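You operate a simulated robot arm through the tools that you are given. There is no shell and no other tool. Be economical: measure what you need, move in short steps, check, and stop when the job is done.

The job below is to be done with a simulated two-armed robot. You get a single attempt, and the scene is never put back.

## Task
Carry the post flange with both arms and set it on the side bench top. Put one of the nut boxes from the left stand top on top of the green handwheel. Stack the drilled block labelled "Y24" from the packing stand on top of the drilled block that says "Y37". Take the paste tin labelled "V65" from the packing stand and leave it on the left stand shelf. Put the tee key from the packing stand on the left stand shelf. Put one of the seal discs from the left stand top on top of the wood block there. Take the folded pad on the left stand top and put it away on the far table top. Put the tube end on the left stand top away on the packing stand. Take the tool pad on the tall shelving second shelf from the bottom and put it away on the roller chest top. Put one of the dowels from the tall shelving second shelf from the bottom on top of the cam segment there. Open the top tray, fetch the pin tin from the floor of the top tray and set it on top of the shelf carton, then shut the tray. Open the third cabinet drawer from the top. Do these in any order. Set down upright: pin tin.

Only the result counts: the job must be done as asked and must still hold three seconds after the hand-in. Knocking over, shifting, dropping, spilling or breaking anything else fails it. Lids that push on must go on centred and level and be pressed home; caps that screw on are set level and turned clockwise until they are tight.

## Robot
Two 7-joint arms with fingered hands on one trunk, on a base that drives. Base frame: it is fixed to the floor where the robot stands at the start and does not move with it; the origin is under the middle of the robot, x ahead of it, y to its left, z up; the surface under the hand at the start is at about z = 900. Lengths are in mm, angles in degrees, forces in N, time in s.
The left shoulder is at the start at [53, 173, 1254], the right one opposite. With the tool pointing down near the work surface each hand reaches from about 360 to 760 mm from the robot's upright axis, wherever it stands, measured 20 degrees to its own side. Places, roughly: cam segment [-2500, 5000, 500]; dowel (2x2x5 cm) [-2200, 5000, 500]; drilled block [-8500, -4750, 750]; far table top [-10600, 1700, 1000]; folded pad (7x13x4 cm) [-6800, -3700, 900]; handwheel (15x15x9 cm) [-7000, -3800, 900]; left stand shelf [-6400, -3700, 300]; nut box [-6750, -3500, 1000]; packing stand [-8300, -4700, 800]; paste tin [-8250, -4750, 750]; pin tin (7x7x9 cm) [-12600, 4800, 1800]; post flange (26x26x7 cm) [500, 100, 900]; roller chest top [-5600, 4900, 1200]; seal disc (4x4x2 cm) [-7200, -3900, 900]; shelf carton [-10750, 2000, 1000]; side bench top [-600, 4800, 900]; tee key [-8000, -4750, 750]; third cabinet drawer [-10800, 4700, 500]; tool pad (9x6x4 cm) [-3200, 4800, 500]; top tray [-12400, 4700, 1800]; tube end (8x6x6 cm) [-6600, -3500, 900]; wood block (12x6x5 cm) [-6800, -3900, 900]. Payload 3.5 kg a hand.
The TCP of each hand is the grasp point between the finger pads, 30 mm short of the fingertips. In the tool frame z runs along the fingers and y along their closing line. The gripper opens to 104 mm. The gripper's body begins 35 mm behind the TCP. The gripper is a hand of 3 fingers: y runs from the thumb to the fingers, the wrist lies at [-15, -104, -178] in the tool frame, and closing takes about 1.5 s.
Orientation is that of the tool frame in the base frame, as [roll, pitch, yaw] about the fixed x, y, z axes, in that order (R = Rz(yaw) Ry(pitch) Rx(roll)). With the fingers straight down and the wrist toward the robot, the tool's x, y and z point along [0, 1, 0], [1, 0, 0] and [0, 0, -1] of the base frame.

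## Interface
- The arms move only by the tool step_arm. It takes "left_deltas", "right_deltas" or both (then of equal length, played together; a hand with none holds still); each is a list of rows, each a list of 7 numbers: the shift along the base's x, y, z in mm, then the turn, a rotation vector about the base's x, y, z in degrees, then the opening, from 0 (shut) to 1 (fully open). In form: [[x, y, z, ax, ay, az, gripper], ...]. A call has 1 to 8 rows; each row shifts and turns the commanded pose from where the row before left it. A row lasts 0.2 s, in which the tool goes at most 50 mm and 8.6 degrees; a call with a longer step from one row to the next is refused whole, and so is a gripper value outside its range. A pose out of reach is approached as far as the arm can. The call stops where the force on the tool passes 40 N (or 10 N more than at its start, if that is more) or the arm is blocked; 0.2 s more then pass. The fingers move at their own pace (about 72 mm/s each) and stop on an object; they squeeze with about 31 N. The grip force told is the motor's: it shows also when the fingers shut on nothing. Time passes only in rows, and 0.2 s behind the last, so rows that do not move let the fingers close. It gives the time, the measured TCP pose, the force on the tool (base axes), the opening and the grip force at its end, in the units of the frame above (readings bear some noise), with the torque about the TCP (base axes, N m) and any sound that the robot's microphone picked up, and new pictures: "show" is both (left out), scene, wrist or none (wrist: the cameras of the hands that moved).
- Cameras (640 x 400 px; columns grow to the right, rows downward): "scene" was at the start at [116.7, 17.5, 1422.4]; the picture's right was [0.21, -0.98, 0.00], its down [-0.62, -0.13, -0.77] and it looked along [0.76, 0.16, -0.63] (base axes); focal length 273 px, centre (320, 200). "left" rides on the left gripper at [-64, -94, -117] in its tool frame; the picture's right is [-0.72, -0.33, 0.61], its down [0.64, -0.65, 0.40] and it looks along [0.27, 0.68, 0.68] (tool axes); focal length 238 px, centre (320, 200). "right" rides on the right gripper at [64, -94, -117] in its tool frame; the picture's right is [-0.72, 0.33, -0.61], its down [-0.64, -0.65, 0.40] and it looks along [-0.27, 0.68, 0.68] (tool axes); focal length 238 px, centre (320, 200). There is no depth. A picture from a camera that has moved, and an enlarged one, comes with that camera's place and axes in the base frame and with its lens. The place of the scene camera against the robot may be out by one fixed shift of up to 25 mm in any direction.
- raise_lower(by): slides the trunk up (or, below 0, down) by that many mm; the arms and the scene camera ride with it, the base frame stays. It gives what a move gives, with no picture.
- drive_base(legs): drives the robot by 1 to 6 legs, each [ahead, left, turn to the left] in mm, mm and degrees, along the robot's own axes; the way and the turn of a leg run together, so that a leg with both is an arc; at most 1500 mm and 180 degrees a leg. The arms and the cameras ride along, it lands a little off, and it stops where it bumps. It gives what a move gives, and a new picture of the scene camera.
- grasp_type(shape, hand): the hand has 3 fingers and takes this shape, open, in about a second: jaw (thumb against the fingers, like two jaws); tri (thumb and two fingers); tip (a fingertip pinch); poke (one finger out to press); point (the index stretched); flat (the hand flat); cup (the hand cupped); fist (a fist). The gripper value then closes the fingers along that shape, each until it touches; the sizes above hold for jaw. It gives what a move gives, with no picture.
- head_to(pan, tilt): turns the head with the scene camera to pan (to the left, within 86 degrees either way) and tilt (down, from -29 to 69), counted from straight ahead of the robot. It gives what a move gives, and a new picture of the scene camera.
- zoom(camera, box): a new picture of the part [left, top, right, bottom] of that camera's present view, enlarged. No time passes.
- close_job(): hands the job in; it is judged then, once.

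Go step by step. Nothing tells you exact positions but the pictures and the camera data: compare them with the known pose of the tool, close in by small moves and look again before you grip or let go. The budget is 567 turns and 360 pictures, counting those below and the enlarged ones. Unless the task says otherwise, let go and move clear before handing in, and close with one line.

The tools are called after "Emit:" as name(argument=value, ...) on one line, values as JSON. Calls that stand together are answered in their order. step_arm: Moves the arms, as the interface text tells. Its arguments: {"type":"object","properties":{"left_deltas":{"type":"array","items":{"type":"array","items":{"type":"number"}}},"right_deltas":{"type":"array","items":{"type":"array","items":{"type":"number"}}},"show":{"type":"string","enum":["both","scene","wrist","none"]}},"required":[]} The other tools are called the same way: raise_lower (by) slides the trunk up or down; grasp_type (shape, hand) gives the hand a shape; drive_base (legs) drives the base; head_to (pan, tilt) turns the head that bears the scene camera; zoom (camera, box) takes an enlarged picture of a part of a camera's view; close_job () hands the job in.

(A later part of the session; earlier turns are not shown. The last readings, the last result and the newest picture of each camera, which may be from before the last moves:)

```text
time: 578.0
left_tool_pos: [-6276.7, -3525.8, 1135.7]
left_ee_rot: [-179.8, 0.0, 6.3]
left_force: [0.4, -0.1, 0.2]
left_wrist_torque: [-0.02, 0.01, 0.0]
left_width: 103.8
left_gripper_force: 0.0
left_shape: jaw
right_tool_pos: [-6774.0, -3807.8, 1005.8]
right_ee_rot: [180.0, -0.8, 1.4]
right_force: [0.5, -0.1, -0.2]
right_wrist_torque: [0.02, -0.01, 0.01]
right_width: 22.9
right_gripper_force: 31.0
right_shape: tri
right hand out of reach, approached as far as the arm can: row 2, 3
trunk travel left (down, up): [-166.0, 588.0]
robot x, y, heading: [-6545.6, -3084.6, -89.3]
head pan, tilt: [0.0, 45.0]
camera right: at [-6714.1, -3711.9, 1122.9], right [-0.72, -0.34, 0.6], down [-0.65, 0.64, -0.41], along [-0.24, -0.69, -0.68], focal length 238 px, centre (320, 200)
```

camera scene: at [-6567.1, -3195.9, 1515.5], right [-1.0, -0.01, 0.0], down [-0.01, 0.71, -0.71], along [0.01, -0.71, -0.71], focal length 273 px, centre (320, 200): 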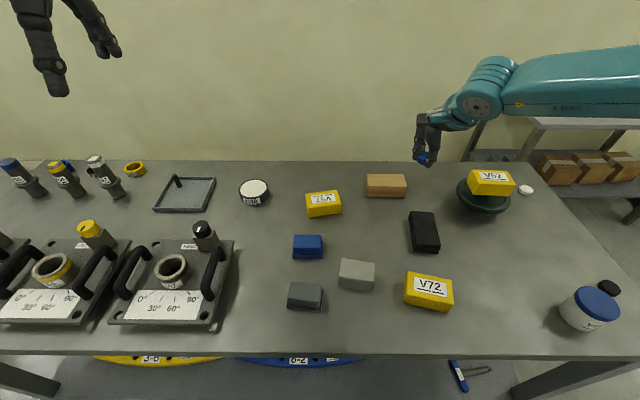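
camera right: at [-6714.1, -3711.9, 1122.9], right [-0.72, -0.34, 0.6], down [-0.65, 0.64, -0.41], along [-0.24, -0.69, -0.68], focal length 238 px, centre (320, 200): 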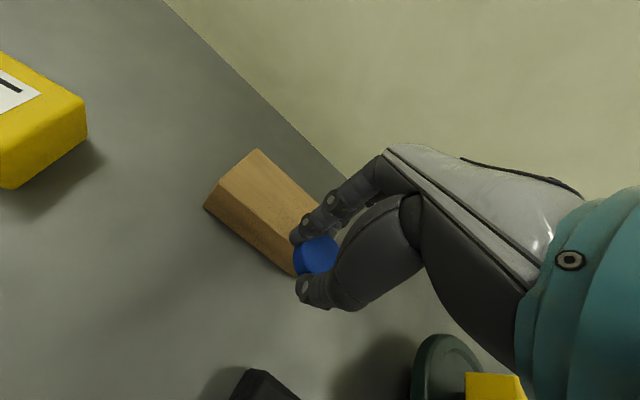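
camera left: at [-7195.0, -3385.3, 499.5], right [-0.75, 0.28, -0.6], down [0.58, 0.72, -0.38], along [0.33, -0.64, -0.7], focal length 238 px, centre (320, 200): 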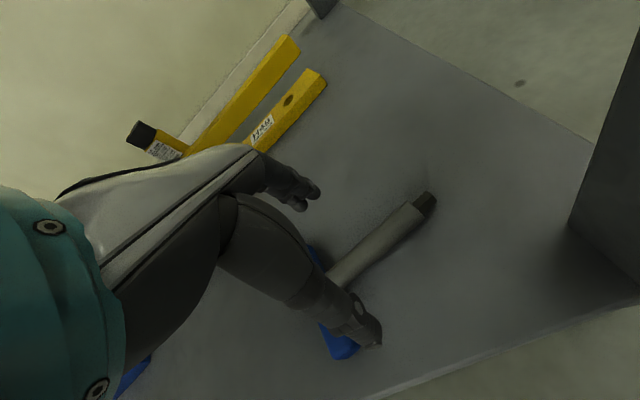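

Emit:
step_arm(left_deltas=[[0, 15, 40, 0, 0, 0, 1], [0, 15, 40, 0, 0, 0, 1], [0, 15, 30, 0, 0, 0, 1]], right_deltas=[[3, 0, 35, 0, 0, 0, 0], [3, 0, 35, 0, 0, 0, 0], [3, 0, 15, 0, 0, 0, 0]], show="none")

Emit:
raise_lower(by=-90)

Emit:
step_arm(right_deltas=[[4, -25, 0, 0, 0, 0, 0], [4, -22, 0, 0, 0, 0, 0]], show="wrist")

```text
time: 578.8
left_tool_pos: [-6275.2, -3479.5, 1244.3]
left_ee_rot: [-180.0, 0.0, 6.2]
left_force: [1.5, 0.1, 0.0]
left_wrist_torque: [0.01, 0.01, 0.0]
left_width: 104.1
left_gripper_force: 0.1
left_shape: jaw
right_tool_pos: [-6799.6, -3801.5, 1067.7]
right_ee_rot: [179.9, -0.9, 1.5]
right_force: [-0.1, 1.0, -0.2]
right_wrist_torque: [-0.01, 0.0, 0.0]
right_width: 23.2
right_gripper_force: 31.2
right_shape: tri
right hand out of reach, approached as far as the arm can: row 1, 2, 3
trunk travel left (down, up): [-166.0, 588.0]
robot x, y, heading: [-6546.6, -3089.5, -89.7]
head pan, tilt: [0.0, 45.0]
```

```text
time: 580.0
left_tool_pos: [-6274.9, -3496.4, 1145.8]
left_ee_rot: [-178.1, 0.0, 6.2]
left_force: [0.7, -0.3, 0.7]
left_wrist_torque: [0.0, -0.01, 0.01]
left_width: 104.1
left_gripper_force: 0.0
left_shape: jaw
right_tool_pos: [-6798.2, -3799.6, 977.7]
right_ee_rot: [179.8, -0.9, 1.4]
right_force: [-0.9, -0.9, 7.0]
right_wrist_torque: [-0.18, 0.13, -0.01]
right_width: 23.8
right_gripper_force: 31.4
right_shape: tri
trunk travel left (down, up): [-76.0, 678.0]
robot x, y, heading: [-6547.6, -3086.6, -89.7]
head pan, tilt: [0.0, 45.0]
```

```text
time: 580.6
left_tool_pos: [-6276.4, -3498.4, 1144.2]
left_ee_rot: [-178.1, -0.1, 6.2]
left_force: [0.2, -1.2, -0.3]
left_wrist_torque: [-0.03, -0.01, 0.02]
left_width: 104.2
left_gripper_force: 0.1
left_shape: jaw
right_tool_pos: [-6794.8, -3836.8, 977.9]
right_ee_rot: [179.9, -0.9, 1.4]
right_force: [0.2, 0.1, 6.0]
right_wrist_torque: [-0.13, 0.08, 0.01]
right_width: 22.7
right_gripper_force: 30.8
right_shape: tri
right hand out of reach, approached as far as the arm can: row 2
trunk travel left (down, up): [-76.0, 678.0]
robot x, y, heading: [-6547.7, -3089.9, -89.5]
head pan, tilt: [0.0, 45.0]
camera right: at [-6734.4, -3741.5, 1095.4], right [-0.72, -0.34, 0.6], down [-0.65, 0.64, -0.41], along [-0.24, -0.69, -0.68], focal length 238 px, centre (320, 200)
```

right: 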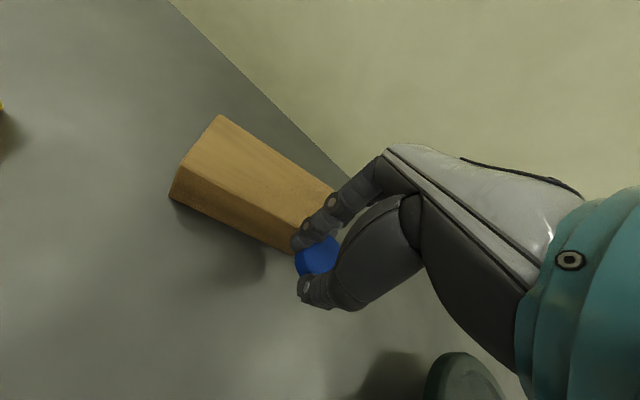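

It's lightly touching the block's top. I'll raise a little, then shift to its middle.

Emit:
raise_lower(by=15)

Emit:
drive_base(legs=[[10, 38, 0]])

Emit:
zoom(camera="right", box=[0, 0, 640, 400])

```text
time: 581.2
left_tool_pos: [-6275.7, -3499.3, 1159.6]
left_ee_rot: [-177.9, -0.2, 6.2]
left_force: [-0.4, -1.1, -0.4]
left_wrist_torque: [0.0, -0.02, 0.01]
left_width: 104.2
left_gripper_force: 0.0
left_shape: jaw
right_tool_pos: [-6793.7, -3831.8, 998.2]
right_ee_rot: [179.3, -0.9, 1.4]
right_force: [0.0, -0.7, 0.0]
right_wrist_torque: [-0.01, -0.01, -0.01]
right_width: 22.1
right_gripper_force: 31.2
right_shape: tri
trunk travel left (down, up): [-91.0, 663.0]
robot x, y, heading: [-6545.2, -3085.4, -89.6]
head pan, tilt: [0.0, 45.0]
```

```text
time: 582.1
left_tool_pos: [-6238.1, -3506.9, 1160.3]
left_ee_rot: [-178.0, -0.1, 6.2]
left_force: [0.1, 0.1, 0.3]
left_wrist_torque: [-0.02, 0.02, 0.0]
left_width: 103.9
left_gripper_force: 0.0
left_shape: jaw
right_tool_pos: [-6754.7, -3840.4, 1000.2]
right_ee_rot: [179.1, -0.9, 1.5]
right_force: [1.4, -0.2, -0.9]
right_wrist_torque: [0.02, 0.0, -0.02]
right_width: 22.0
right_gripper_force: 31.1
right_shape: tri
trunk travel left (down, up): [-91.0, 663.0]
robot x, y, heading: [-6509.4, -3097.5, -89.6]
head pan, tilt: [0.0, 45.0]
camera scene: at [-6527.0, -3350.7, 1145.6], right [-1.0, -0.01, 0.0], down [-0.01, 0.71, -0.71], along [0.01, -0.71, -0.71], focal length 273 px, centre (320, 200)
```

scene: 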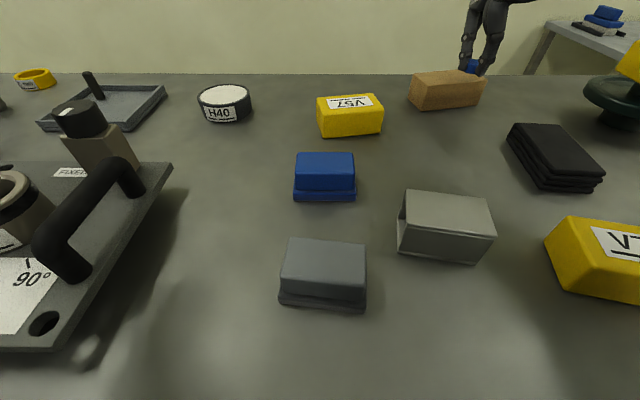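

```text
1.00 times, centred on (320, 200) of right (not enlarged: the box is as wide or as high as the picture)
camera zoom: at [-6695.2, -3743.8, 1116.0], right [-0.72, -0.34, 0.61], down [-0.65, 0.63, -0.42], along [-0.24, -0.7, -0.67], focal length 238 px, centre (320, 200)
```

zoom: 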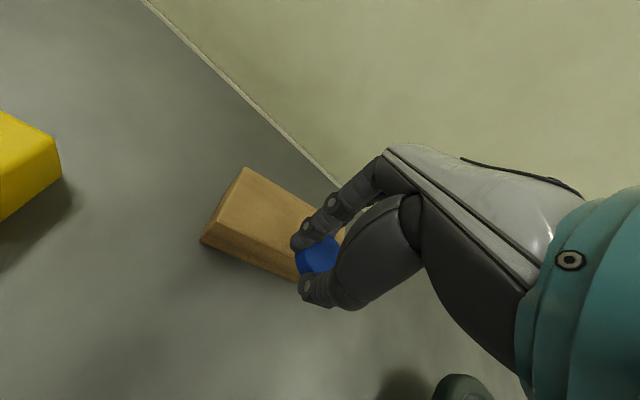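

Emit:
step_arm(right_deltas=[[2, -10, -3, 1, 0, 0, 0], [2, -10, -3, 0, 0, 0, 0]], show="none")

```text
time: 582.7
left_tool_pos: [-6239.1, -3508.2, 1159.6]
left_ee_rot: [-178.0, -0.1, 6.2]
left_force: [-0.8, 0.9, 0.0]
left_wrist_torque: [0.02, 0.02, 0.02]
left_width: 103.8
left_gripper_force: 0.0
left_shape: jaw
right_tool_pos: [-6755.4, -3839.7, 999.2]
right_ee_rot: [179.1, -0.9, 1.5]
right_force: [-1.2, -0.7, 0.0]
right_wrist_torque: [0.0, -0.01, 0.03]
right_width: 22.2
right_gripper_force: 31.3
right_shape: tri
right hand out of reach, approached as far as the arm can: row 1, 2
trunk travel left (down, up): [-91.0, 663.0]
robot x, y, heading: [-6509.7, -3092.9, -89.6]
head pan, tilt: [0.0, 45.0]
```

Emit:
drive_base(legs=[[16, 0, 0]])

Emit:
raise_lower(by=-10)

Emit:
raise_lower(by=-5)

```text
time: 583.5
left_tool_pos: [-6238.7, -3525.9, 1160.8]
left_ee_rot: [-178.0, 0.0, 6.1]
left_force: [0.9, -0.5, -0.6]
left_wrist_torque: [0.03, -0.02, -0.01]
left_width: 103.9
left_gripper_force: 0.1
left_shape: jaw
right_tool_pos: [-6755.5, -3857.7, 999.1]
right_ee_rot: [179.1, -0.9, 1.4]
right_force: [-0.5, 0.2, -0.1]
right_wrist_torque: [0.01, 0.01, -0.01]
right_width: 21.8
right_gripper_force: 31.0
right_shape: tri
trunk travel left (down, up): [-91.0, 663.0]
robot x, y, heading: [-6513.2, -3111.5, -89.6]
head pan, tilt: [0.0, 45.0]
camera scene: at [-6527.7, -3367.0, 1145.5], right [-1.0, -0.01, 0.0], down [-0.01, 0.71, -0.71], along [0.01, -0.71, -0.71], focal length 273 px, centre (320, 200)
```

scene: 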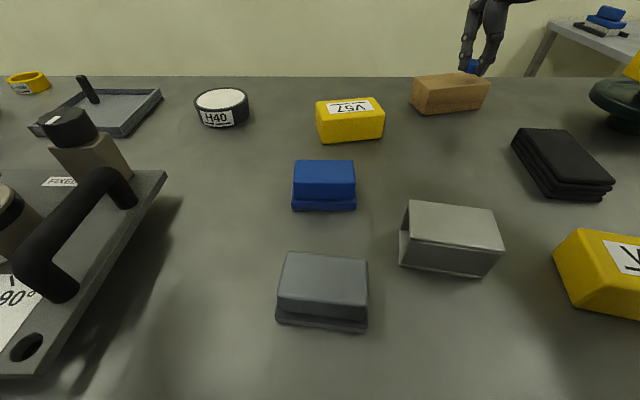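

```text
time: 584.1
left_tool_pos: [-6237.7, -3524.3, 1149.0]
left_ee_rot: [-178.0, -0.1, 6.2]
left_force: [-0.2, 0.5, 0.6]
left_wrist_torque: [0.02, -0.01, -0.01]
left_width: 103.8
left_gripper_force: 0.0
left_shape: jaw
right_tool_pos: [-6756.5, -3856.2, 989.0]
right_ee_rot: [179.2, -0.9, 1.4]
right_force: [-0.8, 0.4, 0.1]
right_wrist_torque: [-0.02, -0.02, -0.02]
right_width: 21.9
right_gripper_force: 31.5
right_shape: tri
trunk travel left (down, up): [-81.0, 673.0]
robot x, y, heading: [-6511.0, -3112.5, -89.4]
head pan, tilt: [0.0, 45.0]
```

```text
time: 584.6
left_tool_pos: [-6239.1, -3521.6, 1145.7]
left_ee_rot: [-178.1, -0.1, 6.2]
left_force: [0.1, -0.1, 0.2]
left_wrist_torque: [0.0, 0.05, 0.0]
left_width: 103.6
left_gripper_force: 0.1
left_shape: jaw
right_tool_pos: [-6755.1, -3854.6, 985.9]
right_ee_rot: [179.1, -0.9, 1.3]
right_force: [-1.0, 0.5, -0.9]
right_wrist_torque: [-0.01, 0.01, -0.03]
right_width: 22.0
right_gripper_force: 31.1
right_shape: tri
trunk travel left (down, up): [-76.0, 678.0]
robot x, y, heading: [-6509.4, -3111.1, -89.6]
head pan, tilt: [0.0, 45.0]
```

Emit:
raise_lower(by=-5)

Emit:
raise_lower(by=-3)

Emit:
zoom(camera="right", box=[200, 150, 440, 340])

```text
time: 585.1
left_tool_pos: [-6239.6, -3522.1, 1139.3]
left_ee_rot: [-178.3, 0.1, 6.1]
left_force: [-0.3, 0.4, -0.2]
left_wrist_torque: [0.0, 0.01, 0.0]
left_width: 103.8
left_gripper_force: 0.1
left_shape: jaw
right_tool_pos: [-6756.0, -3854.3, 983.0]
right_ee_rot: [179.0, -0.9, 1.5]
right_force: [0.0, 0.7, 0.2]
right_wrist_torque: [0.02, 0.0, 0.0]
right_width: 21.7
right_gripper_force: 30.7
right_shape: tri
trunk travel left (down, up): [-71.0, 683.0]
robot x, y, heading: [-6508.6, -3110.9, -89.7]
head pan, tilt: [0.0, 45.0]
```

```text
time: 585.7
left_tool_pos: [-6238.8, -3520.8, 1136.2]
left_ee_rot: [-178.5, 0.3, 5.9]
left_force: [-0.2, 0.0, 0.0]
left_wrist_torque: [0.01, 0.01, 0.0]
left_width: 103.7
left_gripper_force: 0.1
left_shape: jaw
right_tool_pos: [-6756.2, -3852.6, 981.7]
right_ee_rot: [178.8, -1.0, 1.4]
right_force: [0.5, -0.4, -0.4]
right_wrist_torque: [-0.01, 0.01, 0.01]
right_width: 21.5
right_gripper_force: 31.3
right_shape: tri
trunk travel left (down, up): [-68.0, 686.0]
robot x, y, heading: [-6510.3, -3111.1, -89.5]
head pan, tilt: [0.0, 45.0]
```

```text
2.11 times, centred on (320, 245) of right
camera zoom: at [-6696.2, -3754.1, 1096.7], right [-0.72, -0.33, 0.61], down [-0.65, 0.63, -0.43], along [-0.24, -0.7, -0.67], focal length 502 px, centre (320, 105)
```

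zoom: 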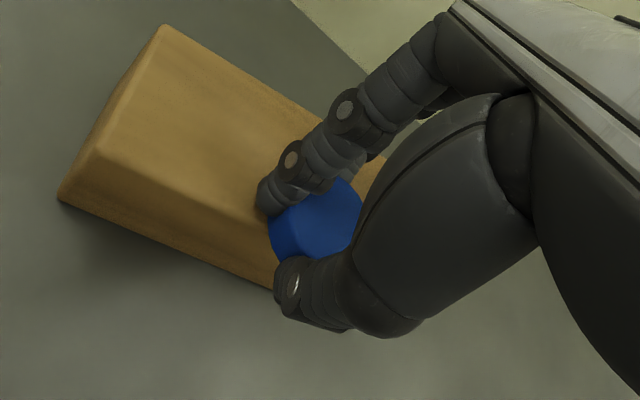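

The disc is near the block's front edge, as the block is slightly rotated. I'll raise a touch and go 17 mm further in.

Emit:
raise_lower(by=8)

Emit:
drive_base(legs=[[16, 10, 0]])

Emit:
zoom(camera="right", box=[200, 150, 440, 340])

```text
time: 586.2
left_tool_pos: [-6239.3, -3525.1, 1144.3]
left_ee_rot: [-178.3, 0.3, 6.0]
left_force: [1.3, -0.2, -0.7]
left_wrist_torque: [-0.02, -0.03, 0.03]
left_width: 104.1
left_gripper_force: 0.0
left_shape: jaw
right_tool_pos: [-6755.6, -3855.0, 986.9]
right_ee_rot: [178.9, -0.9, 1.4]
right_force: [0.5, 0.4, -0.7]
right_wrist_torque: [0.02, -0.02, 0.01]
right_width: 21.7
right_gripper_force: 30.9
right_shape: tri
trunk travel left (down, up): [-76.0, 678.0]
robot x, y, heading: [-6511.0, -3109.4, -89.3]
head pan, tilt: [0.0, 45.0]
```

```text
time: 587.0
left_tool_pos: [-6240.5, -3524.6, 1144.3]
left_ee_rot: [-178.4, 0.2, 5.9]
left_force: [1.1, 0.6, -0.1]
left_wrist_torque: [0.02, 0.03, 0.03]
left_width: 104.2
left_gripper_force: 0.1
left_shape: jaw
right_tool_pos: [-6756.0, -3854.6, 986.8]
right_ee_rot: [179.0, -0.9, 1.5]
right_force: [0.4, 0.2, 0.1]
right_wrist_torque: [0.0, 0.01, 0.02]
right_width: 21.8
right_gripper_force: 30.8
right_shape: tri
trunk travel left (down, up): [-76.0, 678.0]
robot x, y, heading: [-6506.7, -3113.2, -89.8]
head pan, tilt: [0.0, 45.0]
stopped in leg 1: the robot was blocked; the commanded pose is now the measured one
camera scene: at [-6527.8, -3373.2, 1130.7], right [-1.0, -0.01, 0.0], down [0.0, 0.7, -0.71], along [0.01, -0.71, -0.7], focal length 273 px, centre (320, 200)
```

scene: 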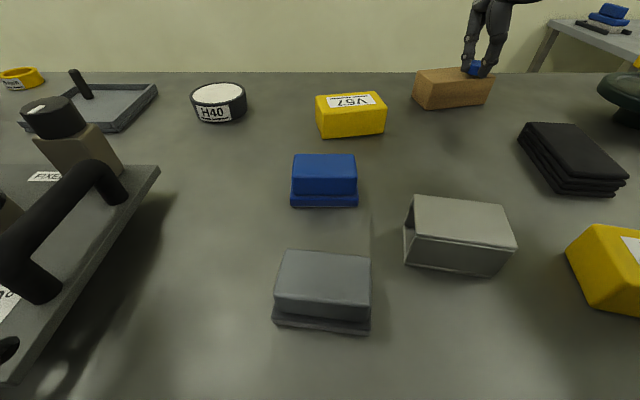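

```text
2.11 times, centred on (320, 245) of right
camera zoom: at [-6696.8, -3757.2, 1102.9], right [-0.72, -0.33, 0.61], down [-0.65, 0.63, -0.43], along [-0.24, -0.7, -0.67], focal length 502 px, centre (320, 105)
```

zoom: 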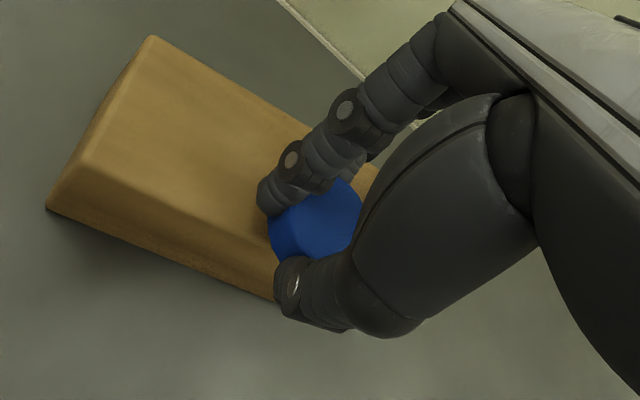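

The base can't go closer. I'll tilt the hand forward about 8° to gain reach; the disc will settle flat on release.

Emit:
step_arm(right_deltas=[[0, 0, 2, -4, 0, 0, 0], [0, 0, 2, -4, 0, 0, 0], [3, -9, 0, 0, 0, 0, 0], [3, -9, 0, 0, 0, 0, 0]], show="wrist")

```text
time: 588.0
left_tool_pos: [-6239.4, -3525.1, 1144.8]
left_ee_rot: [-178.3, 0.2, 5.9]
left_force: [0.6, 0.2, -0.2]
left_wrist_torque: [-0.02, -0.03, 0.02]
left_width: 103.7
left_gripper_force: 0.1
left_shape: jaw
right_tool_pos: [-6751.7, -3873.5, 992.1]
right_ee_rot: [170.6, -0.7, 1.5]
right_force: [0.1, -0.7, -0.4]
right_wrist_torque: [-0.02, 0.05, 0.01]
right_width: 21.4
right_gripper_force: 31.1
right_shape: tri
trunk travel left (down, up): [-76.0, 678.0]
robot x, y, heading: [-6509.1, -3114.7, -89.5]
head pan, tilt: [0.0, 45.0]
camera right: at [-6690.7, -3760.4, 1093.4], right [-0.72, -0.24, 0.65], down [-0.65, 0.56, -0.51], along [-0.24, -0.79, -0.56], focal length 238 px, centre (320, 200)
```

right: 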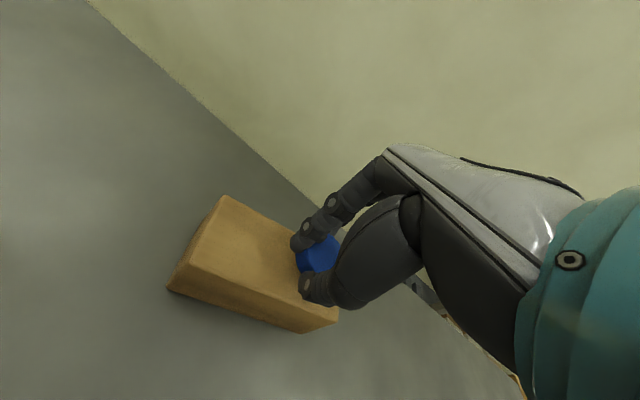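

Emit:
raise_lower(by=-5)

Emit:
raise_lower(by=-4)

Emit:
raise_lower(by=-3)

Emit:
raise_lower(by=-3)

```text
time: 588.5
left_tool_pos: [-6238.2, -3520.9, 1141.1]
left_ee_rot: [-178.5, 0.3, 6.0]
left_force: [0.2, 0.4, 0.0]
left_wrist_torque: [-0.02, 0.01, -0.01]
left_width: 103.7
left_gripper_force: 0.0
left_shape: jaw
right_tool_pos: [-6748.7, -3870.9, 987.3]
right_ee_rot: [170.7, -0.6, 1.5]
right_force: [0.2, 0.2, 0.0]
right_wrist_torque: [0.01, 0.03, -0.03]
right_width: 21.4
right_gripper_force: 30.6
right_shape: tri
trunk travel left (down, up): [-71.0, 683.0]
robot x, y, heading: [-6507.2, -3116.7, -89.6]
head pan, tilt: [0.0, 45.0]
```

```text
time: 589.0
left_tool_pos: [-6237.8, -3519.0, 1137.1]
left_ee_rot: [-178.7, 0.3, 5.9]
left_force: [0.4, 0.3, 0.4]
left_wrist_torque: [-0.01, 0.02, 0.02]
left_width: 104.1
left_gripper_force: 0.1
left_shape: jaw
right_tool_pos: [-6749.3, -3869.0, 985.3]
right_ee_rot: [170.7, -0.6, 1.5]
right_force: [-0.4, 0.1, 0.2]
right_wrist_torque: [0.0, -0.02, 0.02]
right_width: 21.7
right_gripper_force: 31.1
right_shape: tri
trunk travel left (down, up): [-67.0, 687.0]
robot x, y, heading: [-6507.1, -3114.9, -89.6]
head pan, tilt: [0.0, 45.0]
```

```text
time: 589.5
left_tool_pos: [-6238.3, -3519.0, 1134.5]
left_ee_rot: [-178.9, 0.4, 5.8]
left_force: [-0.5, -0.6, 0.6]
left_wrist_torque: [-0.02, 0.01, 0.02]
left_width: 104.0
left_gripper_force: 0.0
left_shape: jaw
right_tool_pos: [-6750.3, -3868.2, 983.9]
right_ee_rot: [170.5, -0.7, 1.6]
right_force: [-0.4, 0.7, -0.1]
right_wrist_torque: [0.03, -0.01, -0.01]
right_width: 21.4
right_gripper_force: 31.1
right_shape: tri
trunk travel left (down, up): [-64.0, 690.0]
robot x, y, heading: [-6509.1, -3111.4, -89.5]
head pan, tilt: [0.0, 45.0]
```

```text
time: 590.1
left_tool_pos: [-6239.0, -3519.1, 1131.1]
left_ee_rot: [-178.9, 0.5, 5.8]
left_force: [-0.8, 0.4, 0.3]
left_wrist_torque: [0.04, 0.01, 0.0]
left_width: 104.0
left_gripper_force: 0.1
left_shape: jaw
right_tool_pos: [-6749.2, -3867.0, 982.8]
right_ee_rot: [170.4, -0.7, 1.5]
right_force: [0.0, 0.3, 8.0]
right_wrist_torque: [0.17, 0.1, 0.0]
right_width: 21.7
right_gripper_force: 31.5
right_shape: tri
trunk travel left (down, up): [-61.0, 693.0]
robot x, y, heading: [-6509.3, -3109.8, -89.5]
head pan, tilt: [0.0, 45.0]
```

Contact. Releasing the disc.

Emit:
step_arm(right_deltas=[[0, 0, 1, 0, 0, 0, 0.3], [0, 0, 0, 0, 0, 0, 0.5], [0, 0, 0, 0, 0, 0, 0.8], [0, 0, 0, 0, 0, 0, 1], [0, 0, 0, 0, 0, 0, 1], [0, 0, 0, 0, 0, 0, 1]], show="none")

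Emit:
raise_lower(by=100)

Emit:
zoom(camera="right", box=[120, 130, 440, 380])

```text
time: 591.5
left_tool_pos: [-6238.2, -3519.0, 1131.0]
left_ee_rot: [-178.8, 0.6, 5.7]
left_force: [-0.2, -0.2, -0.3]
left_wrist_torque: [0.0, 0.03, 0.02]
left_width: 103.9
left_gripper_force: 0.0
left_shape: jaw
right_tool_pos: [-6748.3, -3867.4, 982.0]
right_ee_rot: [170.5, -0.7, 1.5]
right_force: [-0.1, 0.4, -0.3]
right_wrist_torque: [-0.03, 0.0, 0.04]
right_width: 103.7
right_gripper_force: 0.1
right_shape: tri
trunk travel left (down, up): [-61.0, 693.0]
robot x, y, heading: [-6509.9, -3113.0, -89.4]
head pan, tilt: [0.0, 45.0]
```

```text
time: 592.8
left_tool_pos: [-6238.8, -3531.7, 1225.0]
left_ee_rot: [-178.2, 0.6, 5.7]
left_force: [0.0, -0.5, 0.2]
left_wrist_torque: [0.03, -0.01, 0.0]
left_width: 103.9
left_gripper_force: 0.1
left_shape: jaw
right_tool_pos: [-6749.2, -3849.1, 1121.1]
right_ee_rot: [166.9, -0.6, 1.5]
right_force: [0.1, -0.1, -0.4]
right_wrist_torque: [0.02, -0.02, 0.0]
right_width: 103.7
right_gripper_force: 0.2
right_shape: tri
trunk travel left (down, up): [-161.0, 593.0]
robot x, y, heading: [-6513.0, -3115.8, -89.5]
head pan, tilt: [0.0, 45.0]
```

```text
1.60 times, centred on (280, 255) of right
camera zoom: at [-6689.8, -3729.7, 1214.0], right [-0.72, -0.2, 0.66], down [-0.65, 0.53, -0.55], along [-0.24, -0.83, -0.51], focal length 381 px, centre (384, 112)
```

zoom: 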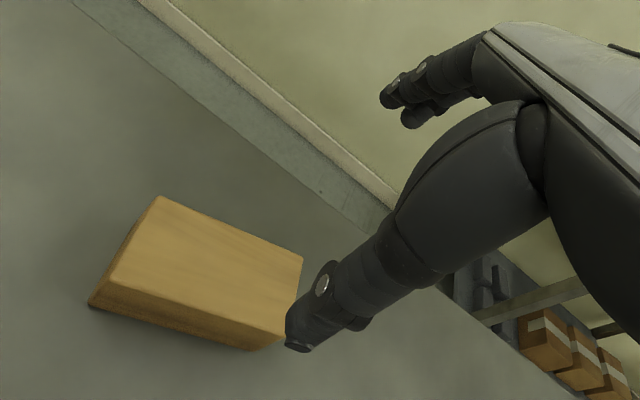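

The disc isn't visible on the block. Looking around for it.

Emit:
zoom(camera="scene", box=[340, 0, 640, 200])

Emit:
zoom(camera="right", box=[0, 0, 640, 400])

```text
2.00 times, centred on (490, 100) of scene
camera zoom: at [-6526.9, -3329.1, 1219.4], right [-1.0, -0.01, 0.0], down [-0.01, 0.71, -0.71], along [0.01, -0.71, -0.71], focal length 547 px, centre (-20, 400)
```

zoom: 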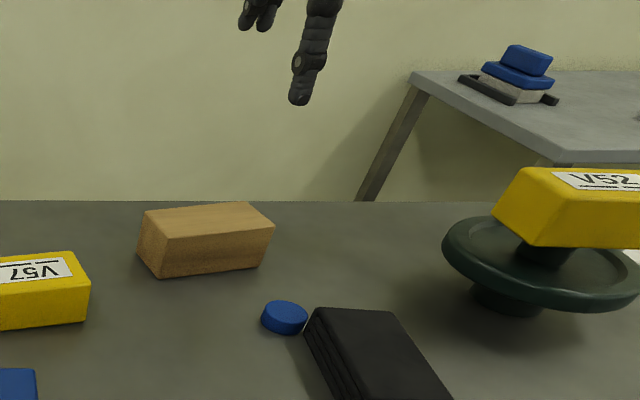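

```text
1.00 times, centred on (320, 200) of right (not enlarged: the box is as wide or as high as the picture)
camera zoom: at [-6689.8, -3729.7, 1214.0], right [-0.72, -0.2, 0.66], down [-0.65, 0.53, -0.55], along [-0.24, -0.83, -0.51], focal length 238 px, centre (320, 200)
```

zoom: 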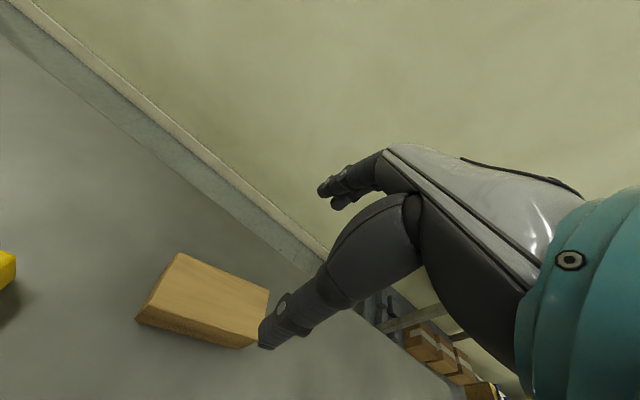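

The disc rolled off the block and now lies flat on the table beside the folded pad. I'll level the hand, move over it and pick it up again.

Emit:
drive_base(legs=[[-60, 0, 0]])

Emit:
step_arm(right_deltas=[[-10, 10, 0, 6.5, 0, 0, 1], [-10, 10, 0, 6.5, 0, 0, 1], [-15, 10, -10, 0, 0, 0, 1]], show="wrist")

```text
time: 593.8
left_tool_pos: [-6238.8, -3469.5, 1226.7]
left_ee_rot: [-178.4, 0.5, 5.8]
left_force: [-0.6, 0.0, 0.8]
left_wrist_torque: [-0.03, 0.0, -0.01]
left_width: 103.8
left_gripper_force: 0.0
left_shape: jaw
right_tool_pos: [-6749.6, -3788.9, 1121.9]
right_ee_rot: [166.8, -0.5, 1.5]
right_force: [-0.8, 0.2, -1.1]
right_wrist_torque: [-0.03, 0.0, 0.0]
right_width: 103.7
right_gripper_force: 0.1
right_shape: tri
trunk travel left (down, up): [-161.0, 593.0]
robot x, y, heading: [-6511.9, -3055.3, -89.4]
head pan, tilt: [0.0, 45.0]
camera scene: at [-6527.3, -3268.6, 1219.9], right [-1.0, -0.01, 0.0], down [-0.01, 0.71, -0.71], along [0.01, -0.71, -0.71], focal length 273 px, centre (320, 200)
```

scene: 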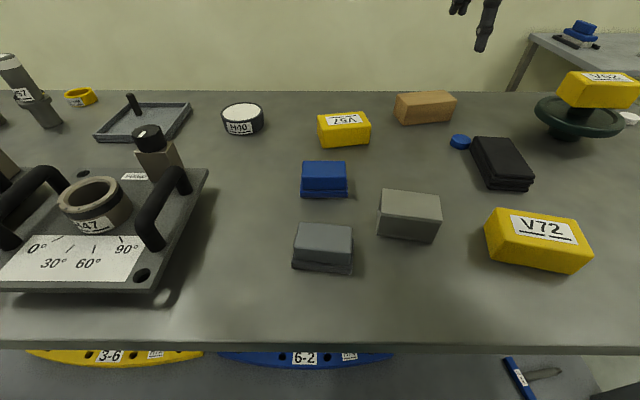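

```text
time: 594.5
left_tool_pos: [-6240.2, -3470.5, 1226.9]
left_ee_rot: [-178.3, 0.4, 5.8]
left_force: [-0.2, 0.5, 0.2]
left_wrist_torque: [0.0, -0.03, 0.01]
left_width: 104.0
left_gripper_force: 0.1
left_shape: jaw
right_tool_pos: [-6796.4, -3747.8, 1102.5]
right_ee_rot: [179.8, -1.0, 1.4]
right_force: [-0.8, -0.4, -1.0]
right_wrist_torque: [0.0, -0.03, 0.01]
right_width: 103.5
right_gripper_force: 0.0
right_shape: tri
right hand out of reach, approached as far as the arm can: row 1, 2
trunk travel left (down, up): [-161.0, 593.0]
robot x, y, heading: [-6506.0, -3054.7, -89.6]
head pan, tilt: [0.0, 45.0]
camera right: at [-6737.1, -3651.7, 1221.3], right [-0.72, -0.34, 0.6], down [-0.65, 0.64, -0.42], along [-0.24, -0.69, -0.68], focal length 238 px, centre (320, 200)
```

right: 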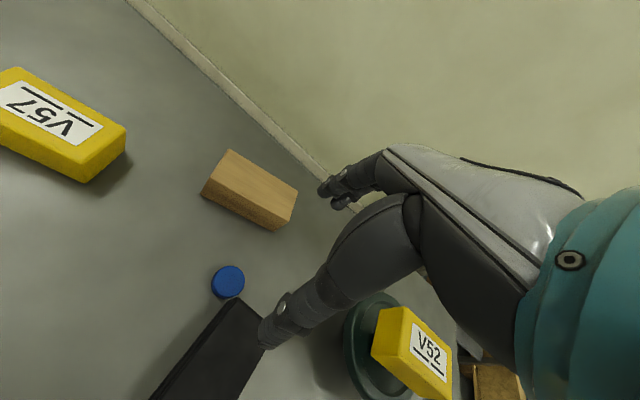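

The disc is right under the hand, but the thumb would land on the folded pad. I'll yaw the hand 40° to keep it clear.

Emit:
step_arm(right_deltas=[[0, 0, 0, 0, 0, -8, 1], [0, 0, 0, 0, 0, -8, 1], [0, 0, 0, 0, 0, -8, 1], [0, 0, 0, 0, 0, -8, 1], [0, 0, 0, 0, 0, -8, 1]], show="wrist")

```text
time: 595.8
left_tool_pos: [-6237.5, -3470.9, 1225.9]
left_ee_rot: [-178.3, 0.5, 5.8]
left_force: [0.7, 0.4, 0.2]
left_wrist_torque: [-0.04, 0.03, 0.01]
left_width: 103.9
left_gripper_force: 0.1
left_shape: jaw
right_tool_pos: [-6826.5, -3741.0, 1099.4]
right_ee_rot: [179.8, -0.9, -38.7]
right_force: [0.1, -0.1, -0.5]
right_wrist_torque: [0.03, 0.0, -0.02]
right_width: 103.6
right_gripper_force: 0.1
right_shape: tri
right hand out of reach, approached as far as the arm can: row 4
trunk travel left (down, up): [-161.0, 593.0]
robot x, y, heading: [-6508.9, -3054.1, -89.6]
head pan, tilt: [0.0, 45.0]
camera right: at [-6719.0, -3705.9, 1216.4], right [-0.77, 0.2, 0.6], down [-0.09, 0.9, -0.42], along [-0.63, -0.37, -0.68], focal length 238 px, centre (320, 200)
```

right: 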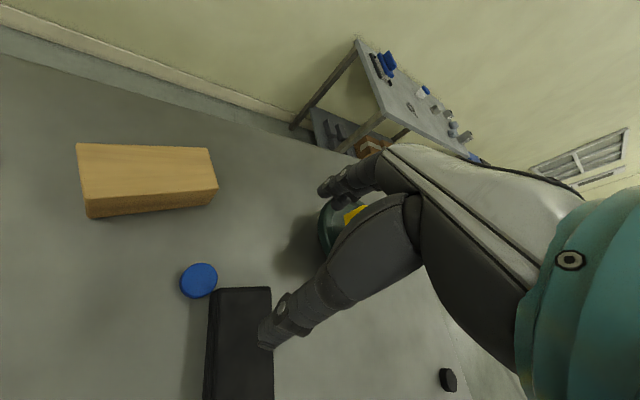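

Emit:
drive_base(legs=[[7, 33, 0]])

Emit:
raise_lower(by=-110)

Emit:
zoom(camera="right", box=[0, 0, 640, 400])

```text
time: 596.6
left_tool_pos: [-6206.0, -3478.1, 1224.4]
left_ee_rot: [-178.4, 0.5, 5.7]
left_force: [0.9, -0.6, 0.7]
left_wrist_torque: [0.01, 0.02, -0.01]
left_width: 104.0
left_gripper_force: 0.0
left_shape: jaw
right_tool_pos: [-6795.7, -3748.1, 1097.4]
right_ee_rot: [179.8, -1.0, -38.6]
right_force: [0.9, 0.3, 0.3]
right_wrist_torque: [0.02, 0.05, -0.06]
right_width: 103.8
right_gripper_force: 0.1
right_shape: tri
trunk travel left (down, up): [-161.0, 593.0]
robot x, y, heading: [-6479.9, -3054.9, -89.8]
head pan, tilt: [0.0, 45.0]
camera scene: at [-6494.0, -3276.5, 1219.6], right [-1.0, -0.01, 0.0], down [-0.01, 0.71, -0.71], along [0.01, -0.71, -0.71], focal length 273 px, centre (320, 200)
```

scene: 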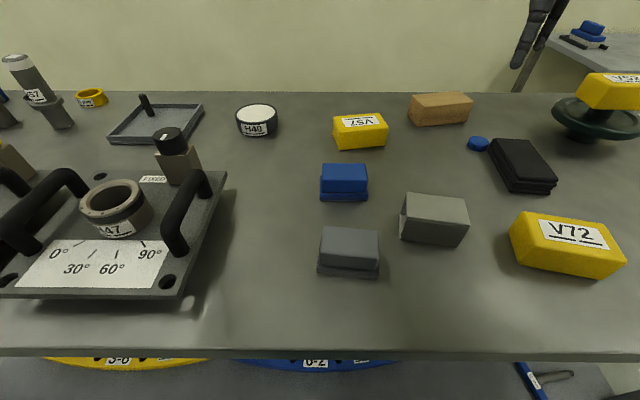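

```text
time: 598.0
left_tool_pos: [-6206.5, -3481.8, 1114.1]
left_ee_rot: [-178.0, 0.6, 5.7]
left_force: [0.6, 0.9, 0.9]
left_wrist_torque: [-0.01, -0.01, 0.01]
left_width: 104.2
left_gripper_force: 0.1
left_shape: jaw
right_tool_pos: [-6795.9, -3745.9, 989.5]
right_ee_rot: [179.7, -1.0, -38.7]
right_force: [0.4, 0.8, 1.1]
right_wrist_torque: [0.01, 0.02, -0.01]
right_width: 103.7
right_gripper_force: 0.0
right_shape: tri
trunk travel left (down, up): [-51.0, 703.0]
robot x, y, heading: [-6477.3, -3062.8, -89.5]
head pan, tilt: [0.0, 45.0]
```

```text
1.00 times, centred on (320, 200) of right (not enlarged: the box is as wide or as high as the picture)
camera zoom: at [-6688.2, -3711.0, 1107.5], right [-0.77, 0.2, 0.6], down [-0.09, 0.9, -0.42], along [-0.63, -0.38, -0.68], focal length 238 px, centre (320, 200)
```

zoom: 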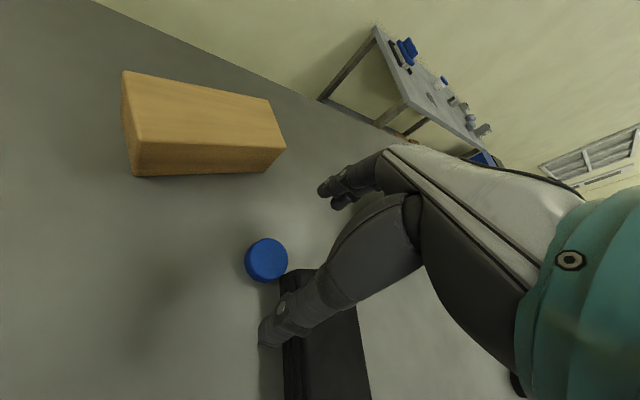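

Emit:
step_arm(right_deltas=[[8, 1, -15, 0, 0, 0, 0.8], [0, 0, -20, 0, 0, 0, 0.7], [0, 0, -18, 0, 0, 0, 0.6], [0, 0, -4, 0, 0, 0, 0.6]], show="wrist")

```text
time: 599.0
left_tool_pos: [-6207.6, -3483.7, 1113.4]
left_ee_rot: [-177.9, 0.6, 5.6]
left_force: [-0.4, 0.3, -0.1]
left_wrist_torque: [-0.02, 0.01, 0.0]
left_width: 104.1
left_gripper_force: 0.0
left_shape: jaw
right_tool_pos: [-6787.4, -3746.9, 931.1]
right_ee_rot: [179.8, -1.0, -38.6]
right_force: [-0.5, 0.1, 0.1]
right_wrist_torque: [-0.04, 0.01, -0.01]
right_width: 62.6
right_gripper_force: 0.0
right_shape: tri
trunk travel left (down, up): [-51.0, 703.0]
robot x, y, heading: [-6476.9, -3062.8, -89.5]
head pan, tilt: [0.0, 45.0]
camera right: at [-6679.8, -3710.4, 1049.3], right [-0.77, 0.2, 0.6], down [-0.09, 0.9, -0.42], along [-0.63, -0.38, -0.68], focal length 238 px, centre (320, 200)
```

right: 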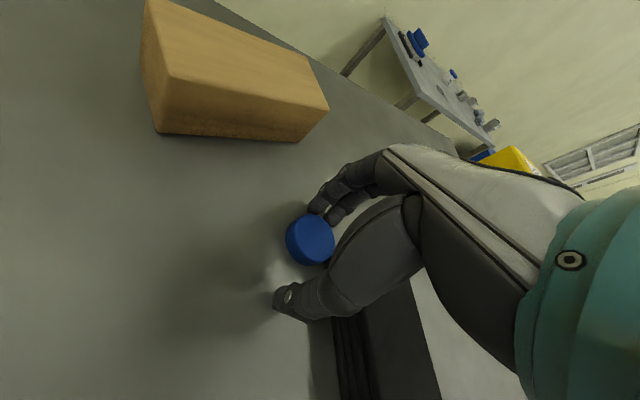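

Emit:
step_arm(right_deltas=[[0, -1, -1, 0, 0, 0, 0.5], [0, 0, 0, 0, 0, 0, 0.35], [0, 0, 0, 0, 0, 0, 0.2], [0, 0, 0, 0, 0, 0, 0], [0, 0, 0, 0, 0, 0, 0], [0, 0, 0, 0, 0, 0, 0]], show="none")

Emit:
raise_lower(by=90)

Emit:
zoom(camera="right", box=[200, 130, 440, 320])

```text
time: 600.4
left_tool_pos: [-6206.7, -3482.3, 1113.6]
left_ee_rot: [-177.9, 0.6, 5.5]
left_force: [0.4, -0.3, -0.2]
left_wrist_torque: [-0.01, 0.01, 0.01]
left_width: 103.5
left_gripper_force: 0.0
left_shape: jaw
right_tool_pos: [-6786.9, -3747.3, 930.9]
right_ee_rot: [179.8, -1.0, -38.7]
right_force: [-0.5, -0.9, 4.7]
right_wrist_torque: [-0.1, 0.07, -0.01]
right_width: 29.5
right_gripper_force: 31.1
right_shape: tri
trunk travel left (down, up): [-51.0, 703.0]
robot x, y, heading: [-6477.0, -3061.7, -89.5]
head pan, tilt: [0.0, 45.0]
```

```text
time: 601.7
left_tool_pos: [-6206.6, -3484.9, 1201.9]
left_ee_rot: [-177.8, 0.6, 5.6]
left_force: [-0.4, 0.0, 0.0]
left_wrist_torque: [0.02, 0.01, -0.01]
left_width: 103.9
left_gripper_force: 0.1
left_shape: jaw
right_tool_pos: [-6787.1, -3747.6, 1018.8]
right_ee_rot: [179.9, -0.8, -38.6]
right_force: [1.0, 0.9, -0.8]
right_wrist_torque: [0.01, 0.01, -0.03]
right_width: 29.4
right_gripper_force: 30.9
right_shape: tri
trunk travel left (down, up): [-141.0, 613.0]
robot x, y, heading: [-6482.3, -3063.7, -89.7]
head pan, tilt: [0.0, 45.0]
```

```text
2.11 times, centred on (320, 225) of right
camera zoom: at [-6680.3, -3713.0, 1137.5], right [-0.77, 0.2, 0.6], down [-0.09, 0.91, -0.42], along [-0.63, -0.37, -0.68], focal length 502 px, centre (320, 147)
```

zoom: 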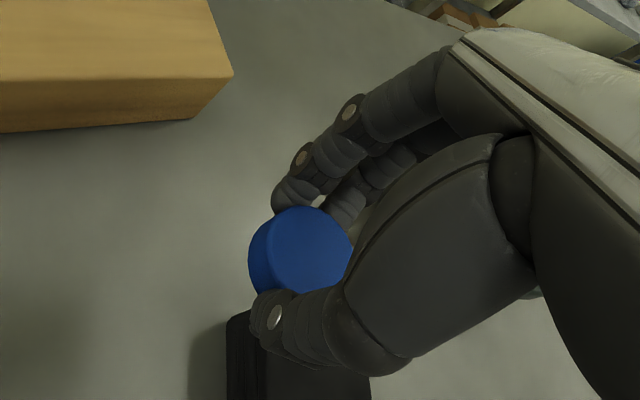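

A much better three-point grip. Rotating the hand back and moving over the block again; this time I'll aim at (-6715,-3856), well inside its top.

Emit:
step_arm(right_deltas=[[0, 0, 8, 0, 0, 8, 0], [0, 0, 8, 0, 0, 8, 0], [0, 0, 8, 0, 0, 8, 0], [0, 0, 8, 0, 0, 8, 0], [0, 0, 8, 0, 0, 8, 0]], show="none")

Emit:
raise_lower(by=-45)

Emit:
step_arm(right_deltas=[[8, -20, 5, 0, 0, 0, 0], [8, -20, 5, 0, 0, 0, 0], [8, -20, 0, 0, 0, 0, 0], [8, -20, 0, 0, 0, 0, 0]], show="wrist")

```text
time: 602.9
left_tool_pos: [-6208.4, -3484.1, 1202.4]
left_ee_rot: [-177.9, 0.5, 5.6]
left_force: [0.0, 0.7, 0.1]
left_wrist_torque: [0.01, 0.02, -0.02]
left_width: 104.0
left_gripper_force: 0.1
left_shape: jaw
right_tool_pos: [-6788.0, -3747.5, 1060.6]
right_ee_rot: [179.8, -1.0, 1.5]
right_force: [0.6, 0.9, -0.6]
right_wrist_torque: [-0.04, 0.0, 0.0]
right_width: 29.4
right_gripper_force: 31.2
right_shape: tri
trunk travel left (down, up): [-141.0, 613.0]
robot x, y, heading: [-6476.9, -3062.6, -89.5]
head pan, tilt: [0.0, 45.0]
```

```text
time: 603.8
left_tool_pos: [-6208.5, -3480.9, 1158.1]
left_ee_rot: [-177.9, 0.6, 5.7]
left_force: [-0.6, 0.5, 0.2]
left_wrist_torque: [0.02, -0.01, 0.02]
left_width: 104.1
left_gripper_force: 0.1
left_shape: jaw
right_tool_pos: [-6788.0, -3747.1, 1016.1]
right_ee_rot: [179.8, -0.9, 1.4]
right_force: [0.0, 0.3, 0.6]
right_wrist_torque: [0.0, -0.02, 0.0]
right_width: 29.3
right_gripper_force: 31.0
right_shape: tri
trunk travel left (down, up): [-96.0, 658.0]
robot x, y, heading: [-6476.0, -3060.4, -89.6]
head pan, tilt: [0.0, 45.0]
```

```text
time: 604.8
left_tool_pos: [-6208.5, -3482.2, 1158.1]
left_ee_rot: [-177.9, 0.6, 5.6]
left_force: [1.0, -0.4, -0.3]
left_wrist_torque: [0.02, 0.01, -0.01]
left_width: 103.9
left_gripper_force: 0.0
left_shape: jaw
right_tool_pos: [-6765.8, -3806.4, 1028.0]
right_ee_rot: [179.8, -0.9, 1.3]
right_force: [0.4, -0.5, 0.1]
right_wrist_torque: [0.0, 0.03, -0.01]
right_width: 29.4
right_gripper_force: 31.2
right_shape: tri
right hand out of reach, approached as far as the arm can: row 4
trunk travel left (down, up): [-96.0, 658.0]
robot x, y, heading: [-6479.8, -3060.0, -89.4]
head pan, tilt: [0.0, 45.0]
camera right: at [-6705.9, -3711.1, 1145.2], right [-0.72, -0.34, 0.6], down [-0.65, 0.64, -0.42], along [-0.24, -0.69, -0.68], focal length 238 px, centre (320, 200)
```

right: 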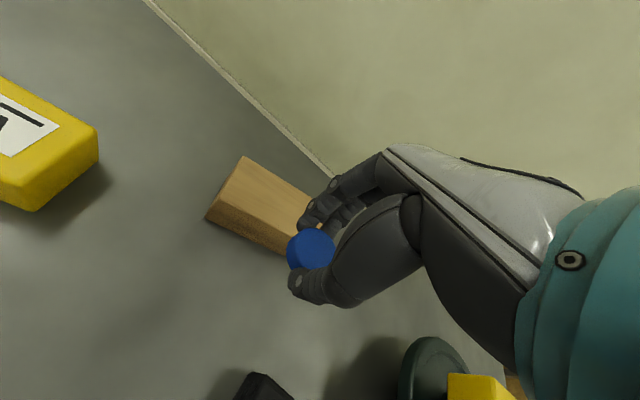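

Emit:
drive_base(legs=[[50, 48, 0]])

Emit:
zoom(camera="right", box=[120, 100, 440, 340])

```text
time: 605.8
left_tool_pos: [-6158.1, -3532.7, 1157.3]
left_ee_rot: [-177.8, 0.7, 5.7]
left_force: [0.4, 0.2, 0.4]
left_wrist_torque: [-0.01, 0.02, 0.02]
left_width: 103.9
left_gripper_force: 0.0
left_shape: jaw
right_tool_pos: [-6716.1, -3856.7, 1026.3]
right_ee_rot: [179.8, -1.0, 1.4]
right_force: [0.1, -1.0, -0.5]
right_wrist_torque: [0.02, 0.01, 0.0]
right_width: 29.3
right_gripper_force: 30.6
right_shape: tri
trunk travel left (down, up): [-96.0, 658.0]
robot x, y, heading: [-6434.7, -3108.0, -89.5]
head pan, tilt: [0.0, 45.0]
camera scene: at [-6446.6, -3363.1, 1150.9], right [-1.0, -0.01, 0.0], down [-0.01, 0.71, -0.71], along [0.01, -0.71, -0.71], focal length 273 px, centre (320, 200)
```

scene: 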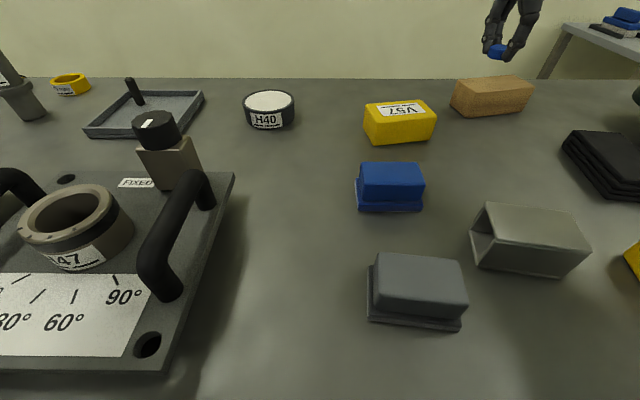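

```text
1.67 times, centred on (280, 220) of right
camera zoom: at [-6656.6, -3761.7, 1144.6], right [-0.72, -0.34, 0.6], down [-0.65, 0.64, -0.42], along [-0.24, -0.69, -0.68], focal length 397 px, centre (387, 167)
```

zoom: 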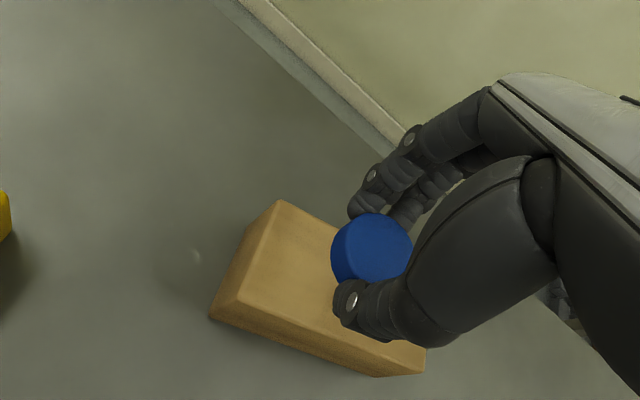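

The disc is above the block's middle-left, 21 mm inside the front edge. Lowering.

Emit:
step_arm(right_deltas=[[0, 0, -12, 0, 0, 0, 0], [0, 0, -12, 0, 0, 0, 0], [0, 0, -10, 0, 0, 0, 0]], show="none")

```text
time: 606.6
left_tool_pos: [-6159.9, -3531.2, 1157.7]
left_ee_rot: [-178.0, 0.6, 5.7]
left_force: [0.0, -0.8, 0.1]
left_wrist_torque: [-0.01, 0.0, -0.05]
left_width: 104.0
left_gripper_force: 0.0
left_shape: jaw
right_tool_pos: [-6716.7, -3856.9, 993.8]
right_ee_rot: [179.8, -1.0, 1.3]
right_force: [0.7, -0.5, -0.9]
right_wrist_torque: [0.0, 0.0, 0.0]
right_width: 29.3
right_gripper_force: 30.9
right_shape: tri
trunk travel left (down, up): [-96.0, 658.0]
robot x, y, heading: [-6431.4, -3113.8, -89.5]
head pan, tilt: [0.0, 45.0]
```

Emit:
step_arm(right_deltas=[[0, 0, -5, 0, 0, 0, 0], [0, 0, -4, 0, 0, 0, 0], [0, 0, -3, 0, 0, 0, 0], [0, 0, 0, 0, 0, 0, 0]], show="wrist")

```text
time: 607.6
left_tool_pos: [-6159.0, -3532.7, 1157.5]
left_ee_rot: [-178.0, 0.6, 5.7]
left_force: [0.5, -0.1, -1.5]
left_wrist_torque: [-0.02, 0.0, 0.0]
left_width: 104.1
left_gripper_force: 0.0
left_shape: jaw
right_tool_pos: [-6717.3, -3857.2, 982.0]
right_ee_rot: [179.8, -0.8, 1.4]
right_force: [-0.7, -0.2, 0.1]
right_wrist_torque: [-0.05, -0.02, 0.04]
right_width: 29.0
right_gripper_force: 30.8
right_shape: tri
trunk travel left (down, up): [-96.0, 658.0]
robot x, y, heading: [-6432.1, -3109.7, -89.2]
head pan, tilt: [0.0, 45.0]
camera right: at [-6656.8, -3761.4, 1099.2], right [-0.72, -0.34, 0.6], down [-0.65, 0.64, -0.42], along [-0.24, -0.69, -0.68], focal length 238 px, centre (320, 200)
```

right: 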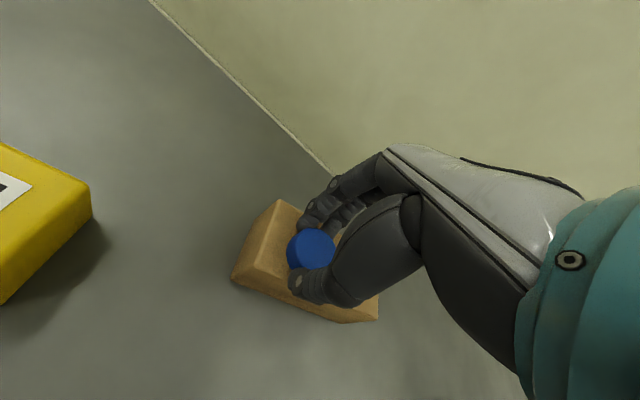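

Emit:
step_arm(right_deltas=[[0, 0, -2, 0, 0, 0, 0], [0, 0, -2, 0, 0, 0, 0], [0, 0, 0, 0, 0, 0, 0]], show="none")

```text
time: 608.4
left_tool_pos: [-6159.8, -3531.0, 1158.1]
left_ee_rot: [-177.9, 0.6, 5.6]
left_force: [0.2, -0.7, -0.1]
left_wrist_torque: [0.01, 0.01, 0.03]
left_width: 103.8
left_gripper_force: 0.0
left_shape: jaw
right_tool_pos: [-6716.7, -3857.3, 979.6]
right_ee_rot: [179.4, -0.9, 1.4]
right_force: [-3.0, -3.3, 17.0]
right_wrist_torque: [-0.4, -0.06, -0.05]
right_width: 29.1
right_gripper_force: 30.8
right_shape: tri
trunk travel left (down, up): [-96.0, 658.0]
robot x, y, heading: [-6426.0, -3112.3, -89.4]
head pan, tilt: [0.0, 45.0]
```

Contact. Opening slowly and checking before lifting.

Emit:
step_arm(right_deltas=[[0, 0, 1, 0, 0, 0, 0.35], [0, 0, 0, 0, 0, 0, 0.4], [0, 0, 0, 0, 0, 0, 0.5], [0, 0, 0, 0, 0, 0, 0.6], [0, 0, 0, 0, 0, 0, 0.7], [0, 0, 0, 0, 0, 0, 0.7]], show="wrist")

```text
time: 609.8
left_tool_pos: [-6159.2, -3530.9, 1157.3]
left_ee_rot: [-178.0, 0.6, 5.7]
left_force: [-0.3, -0.8, 0.2]
left_wrist_torque: [-0.01, 0.05, -0.02]
left_width: 104.1
left_gripper_force: 0.1
left_shape: jaw
right_tool_pos: [-6714.2, -3856.6, 978.5]
right_ee_rot: [179.7, -1.0, 1.5]
right_force: [2.1, 3.2, 13.5]
right_wrist_torque: [-0.41, 0.09, 0.05]
right_width: 69.3
right_gripper_force: 0.1
right_shape: tri
trunk travel left (down, up): [-96.0, 658.0]
robot x, y, heading: [-6432.4, -3112.9, -89.1]
head pan, tilt: [0.0, 45.0]
camera right: at [-6655.9, -3759.7, 1096.6], right [-0.72, -0.34, 0.6], down [-0.65, 0.63, -0.42], along [-0.24, -0.69, -0.68], focal length 238 px, centre (320, 200)
```

right: 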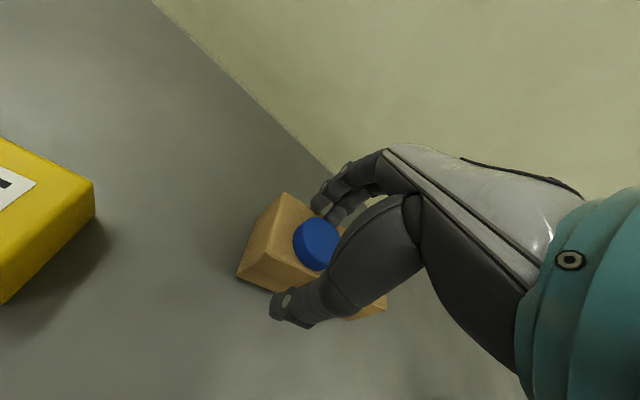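

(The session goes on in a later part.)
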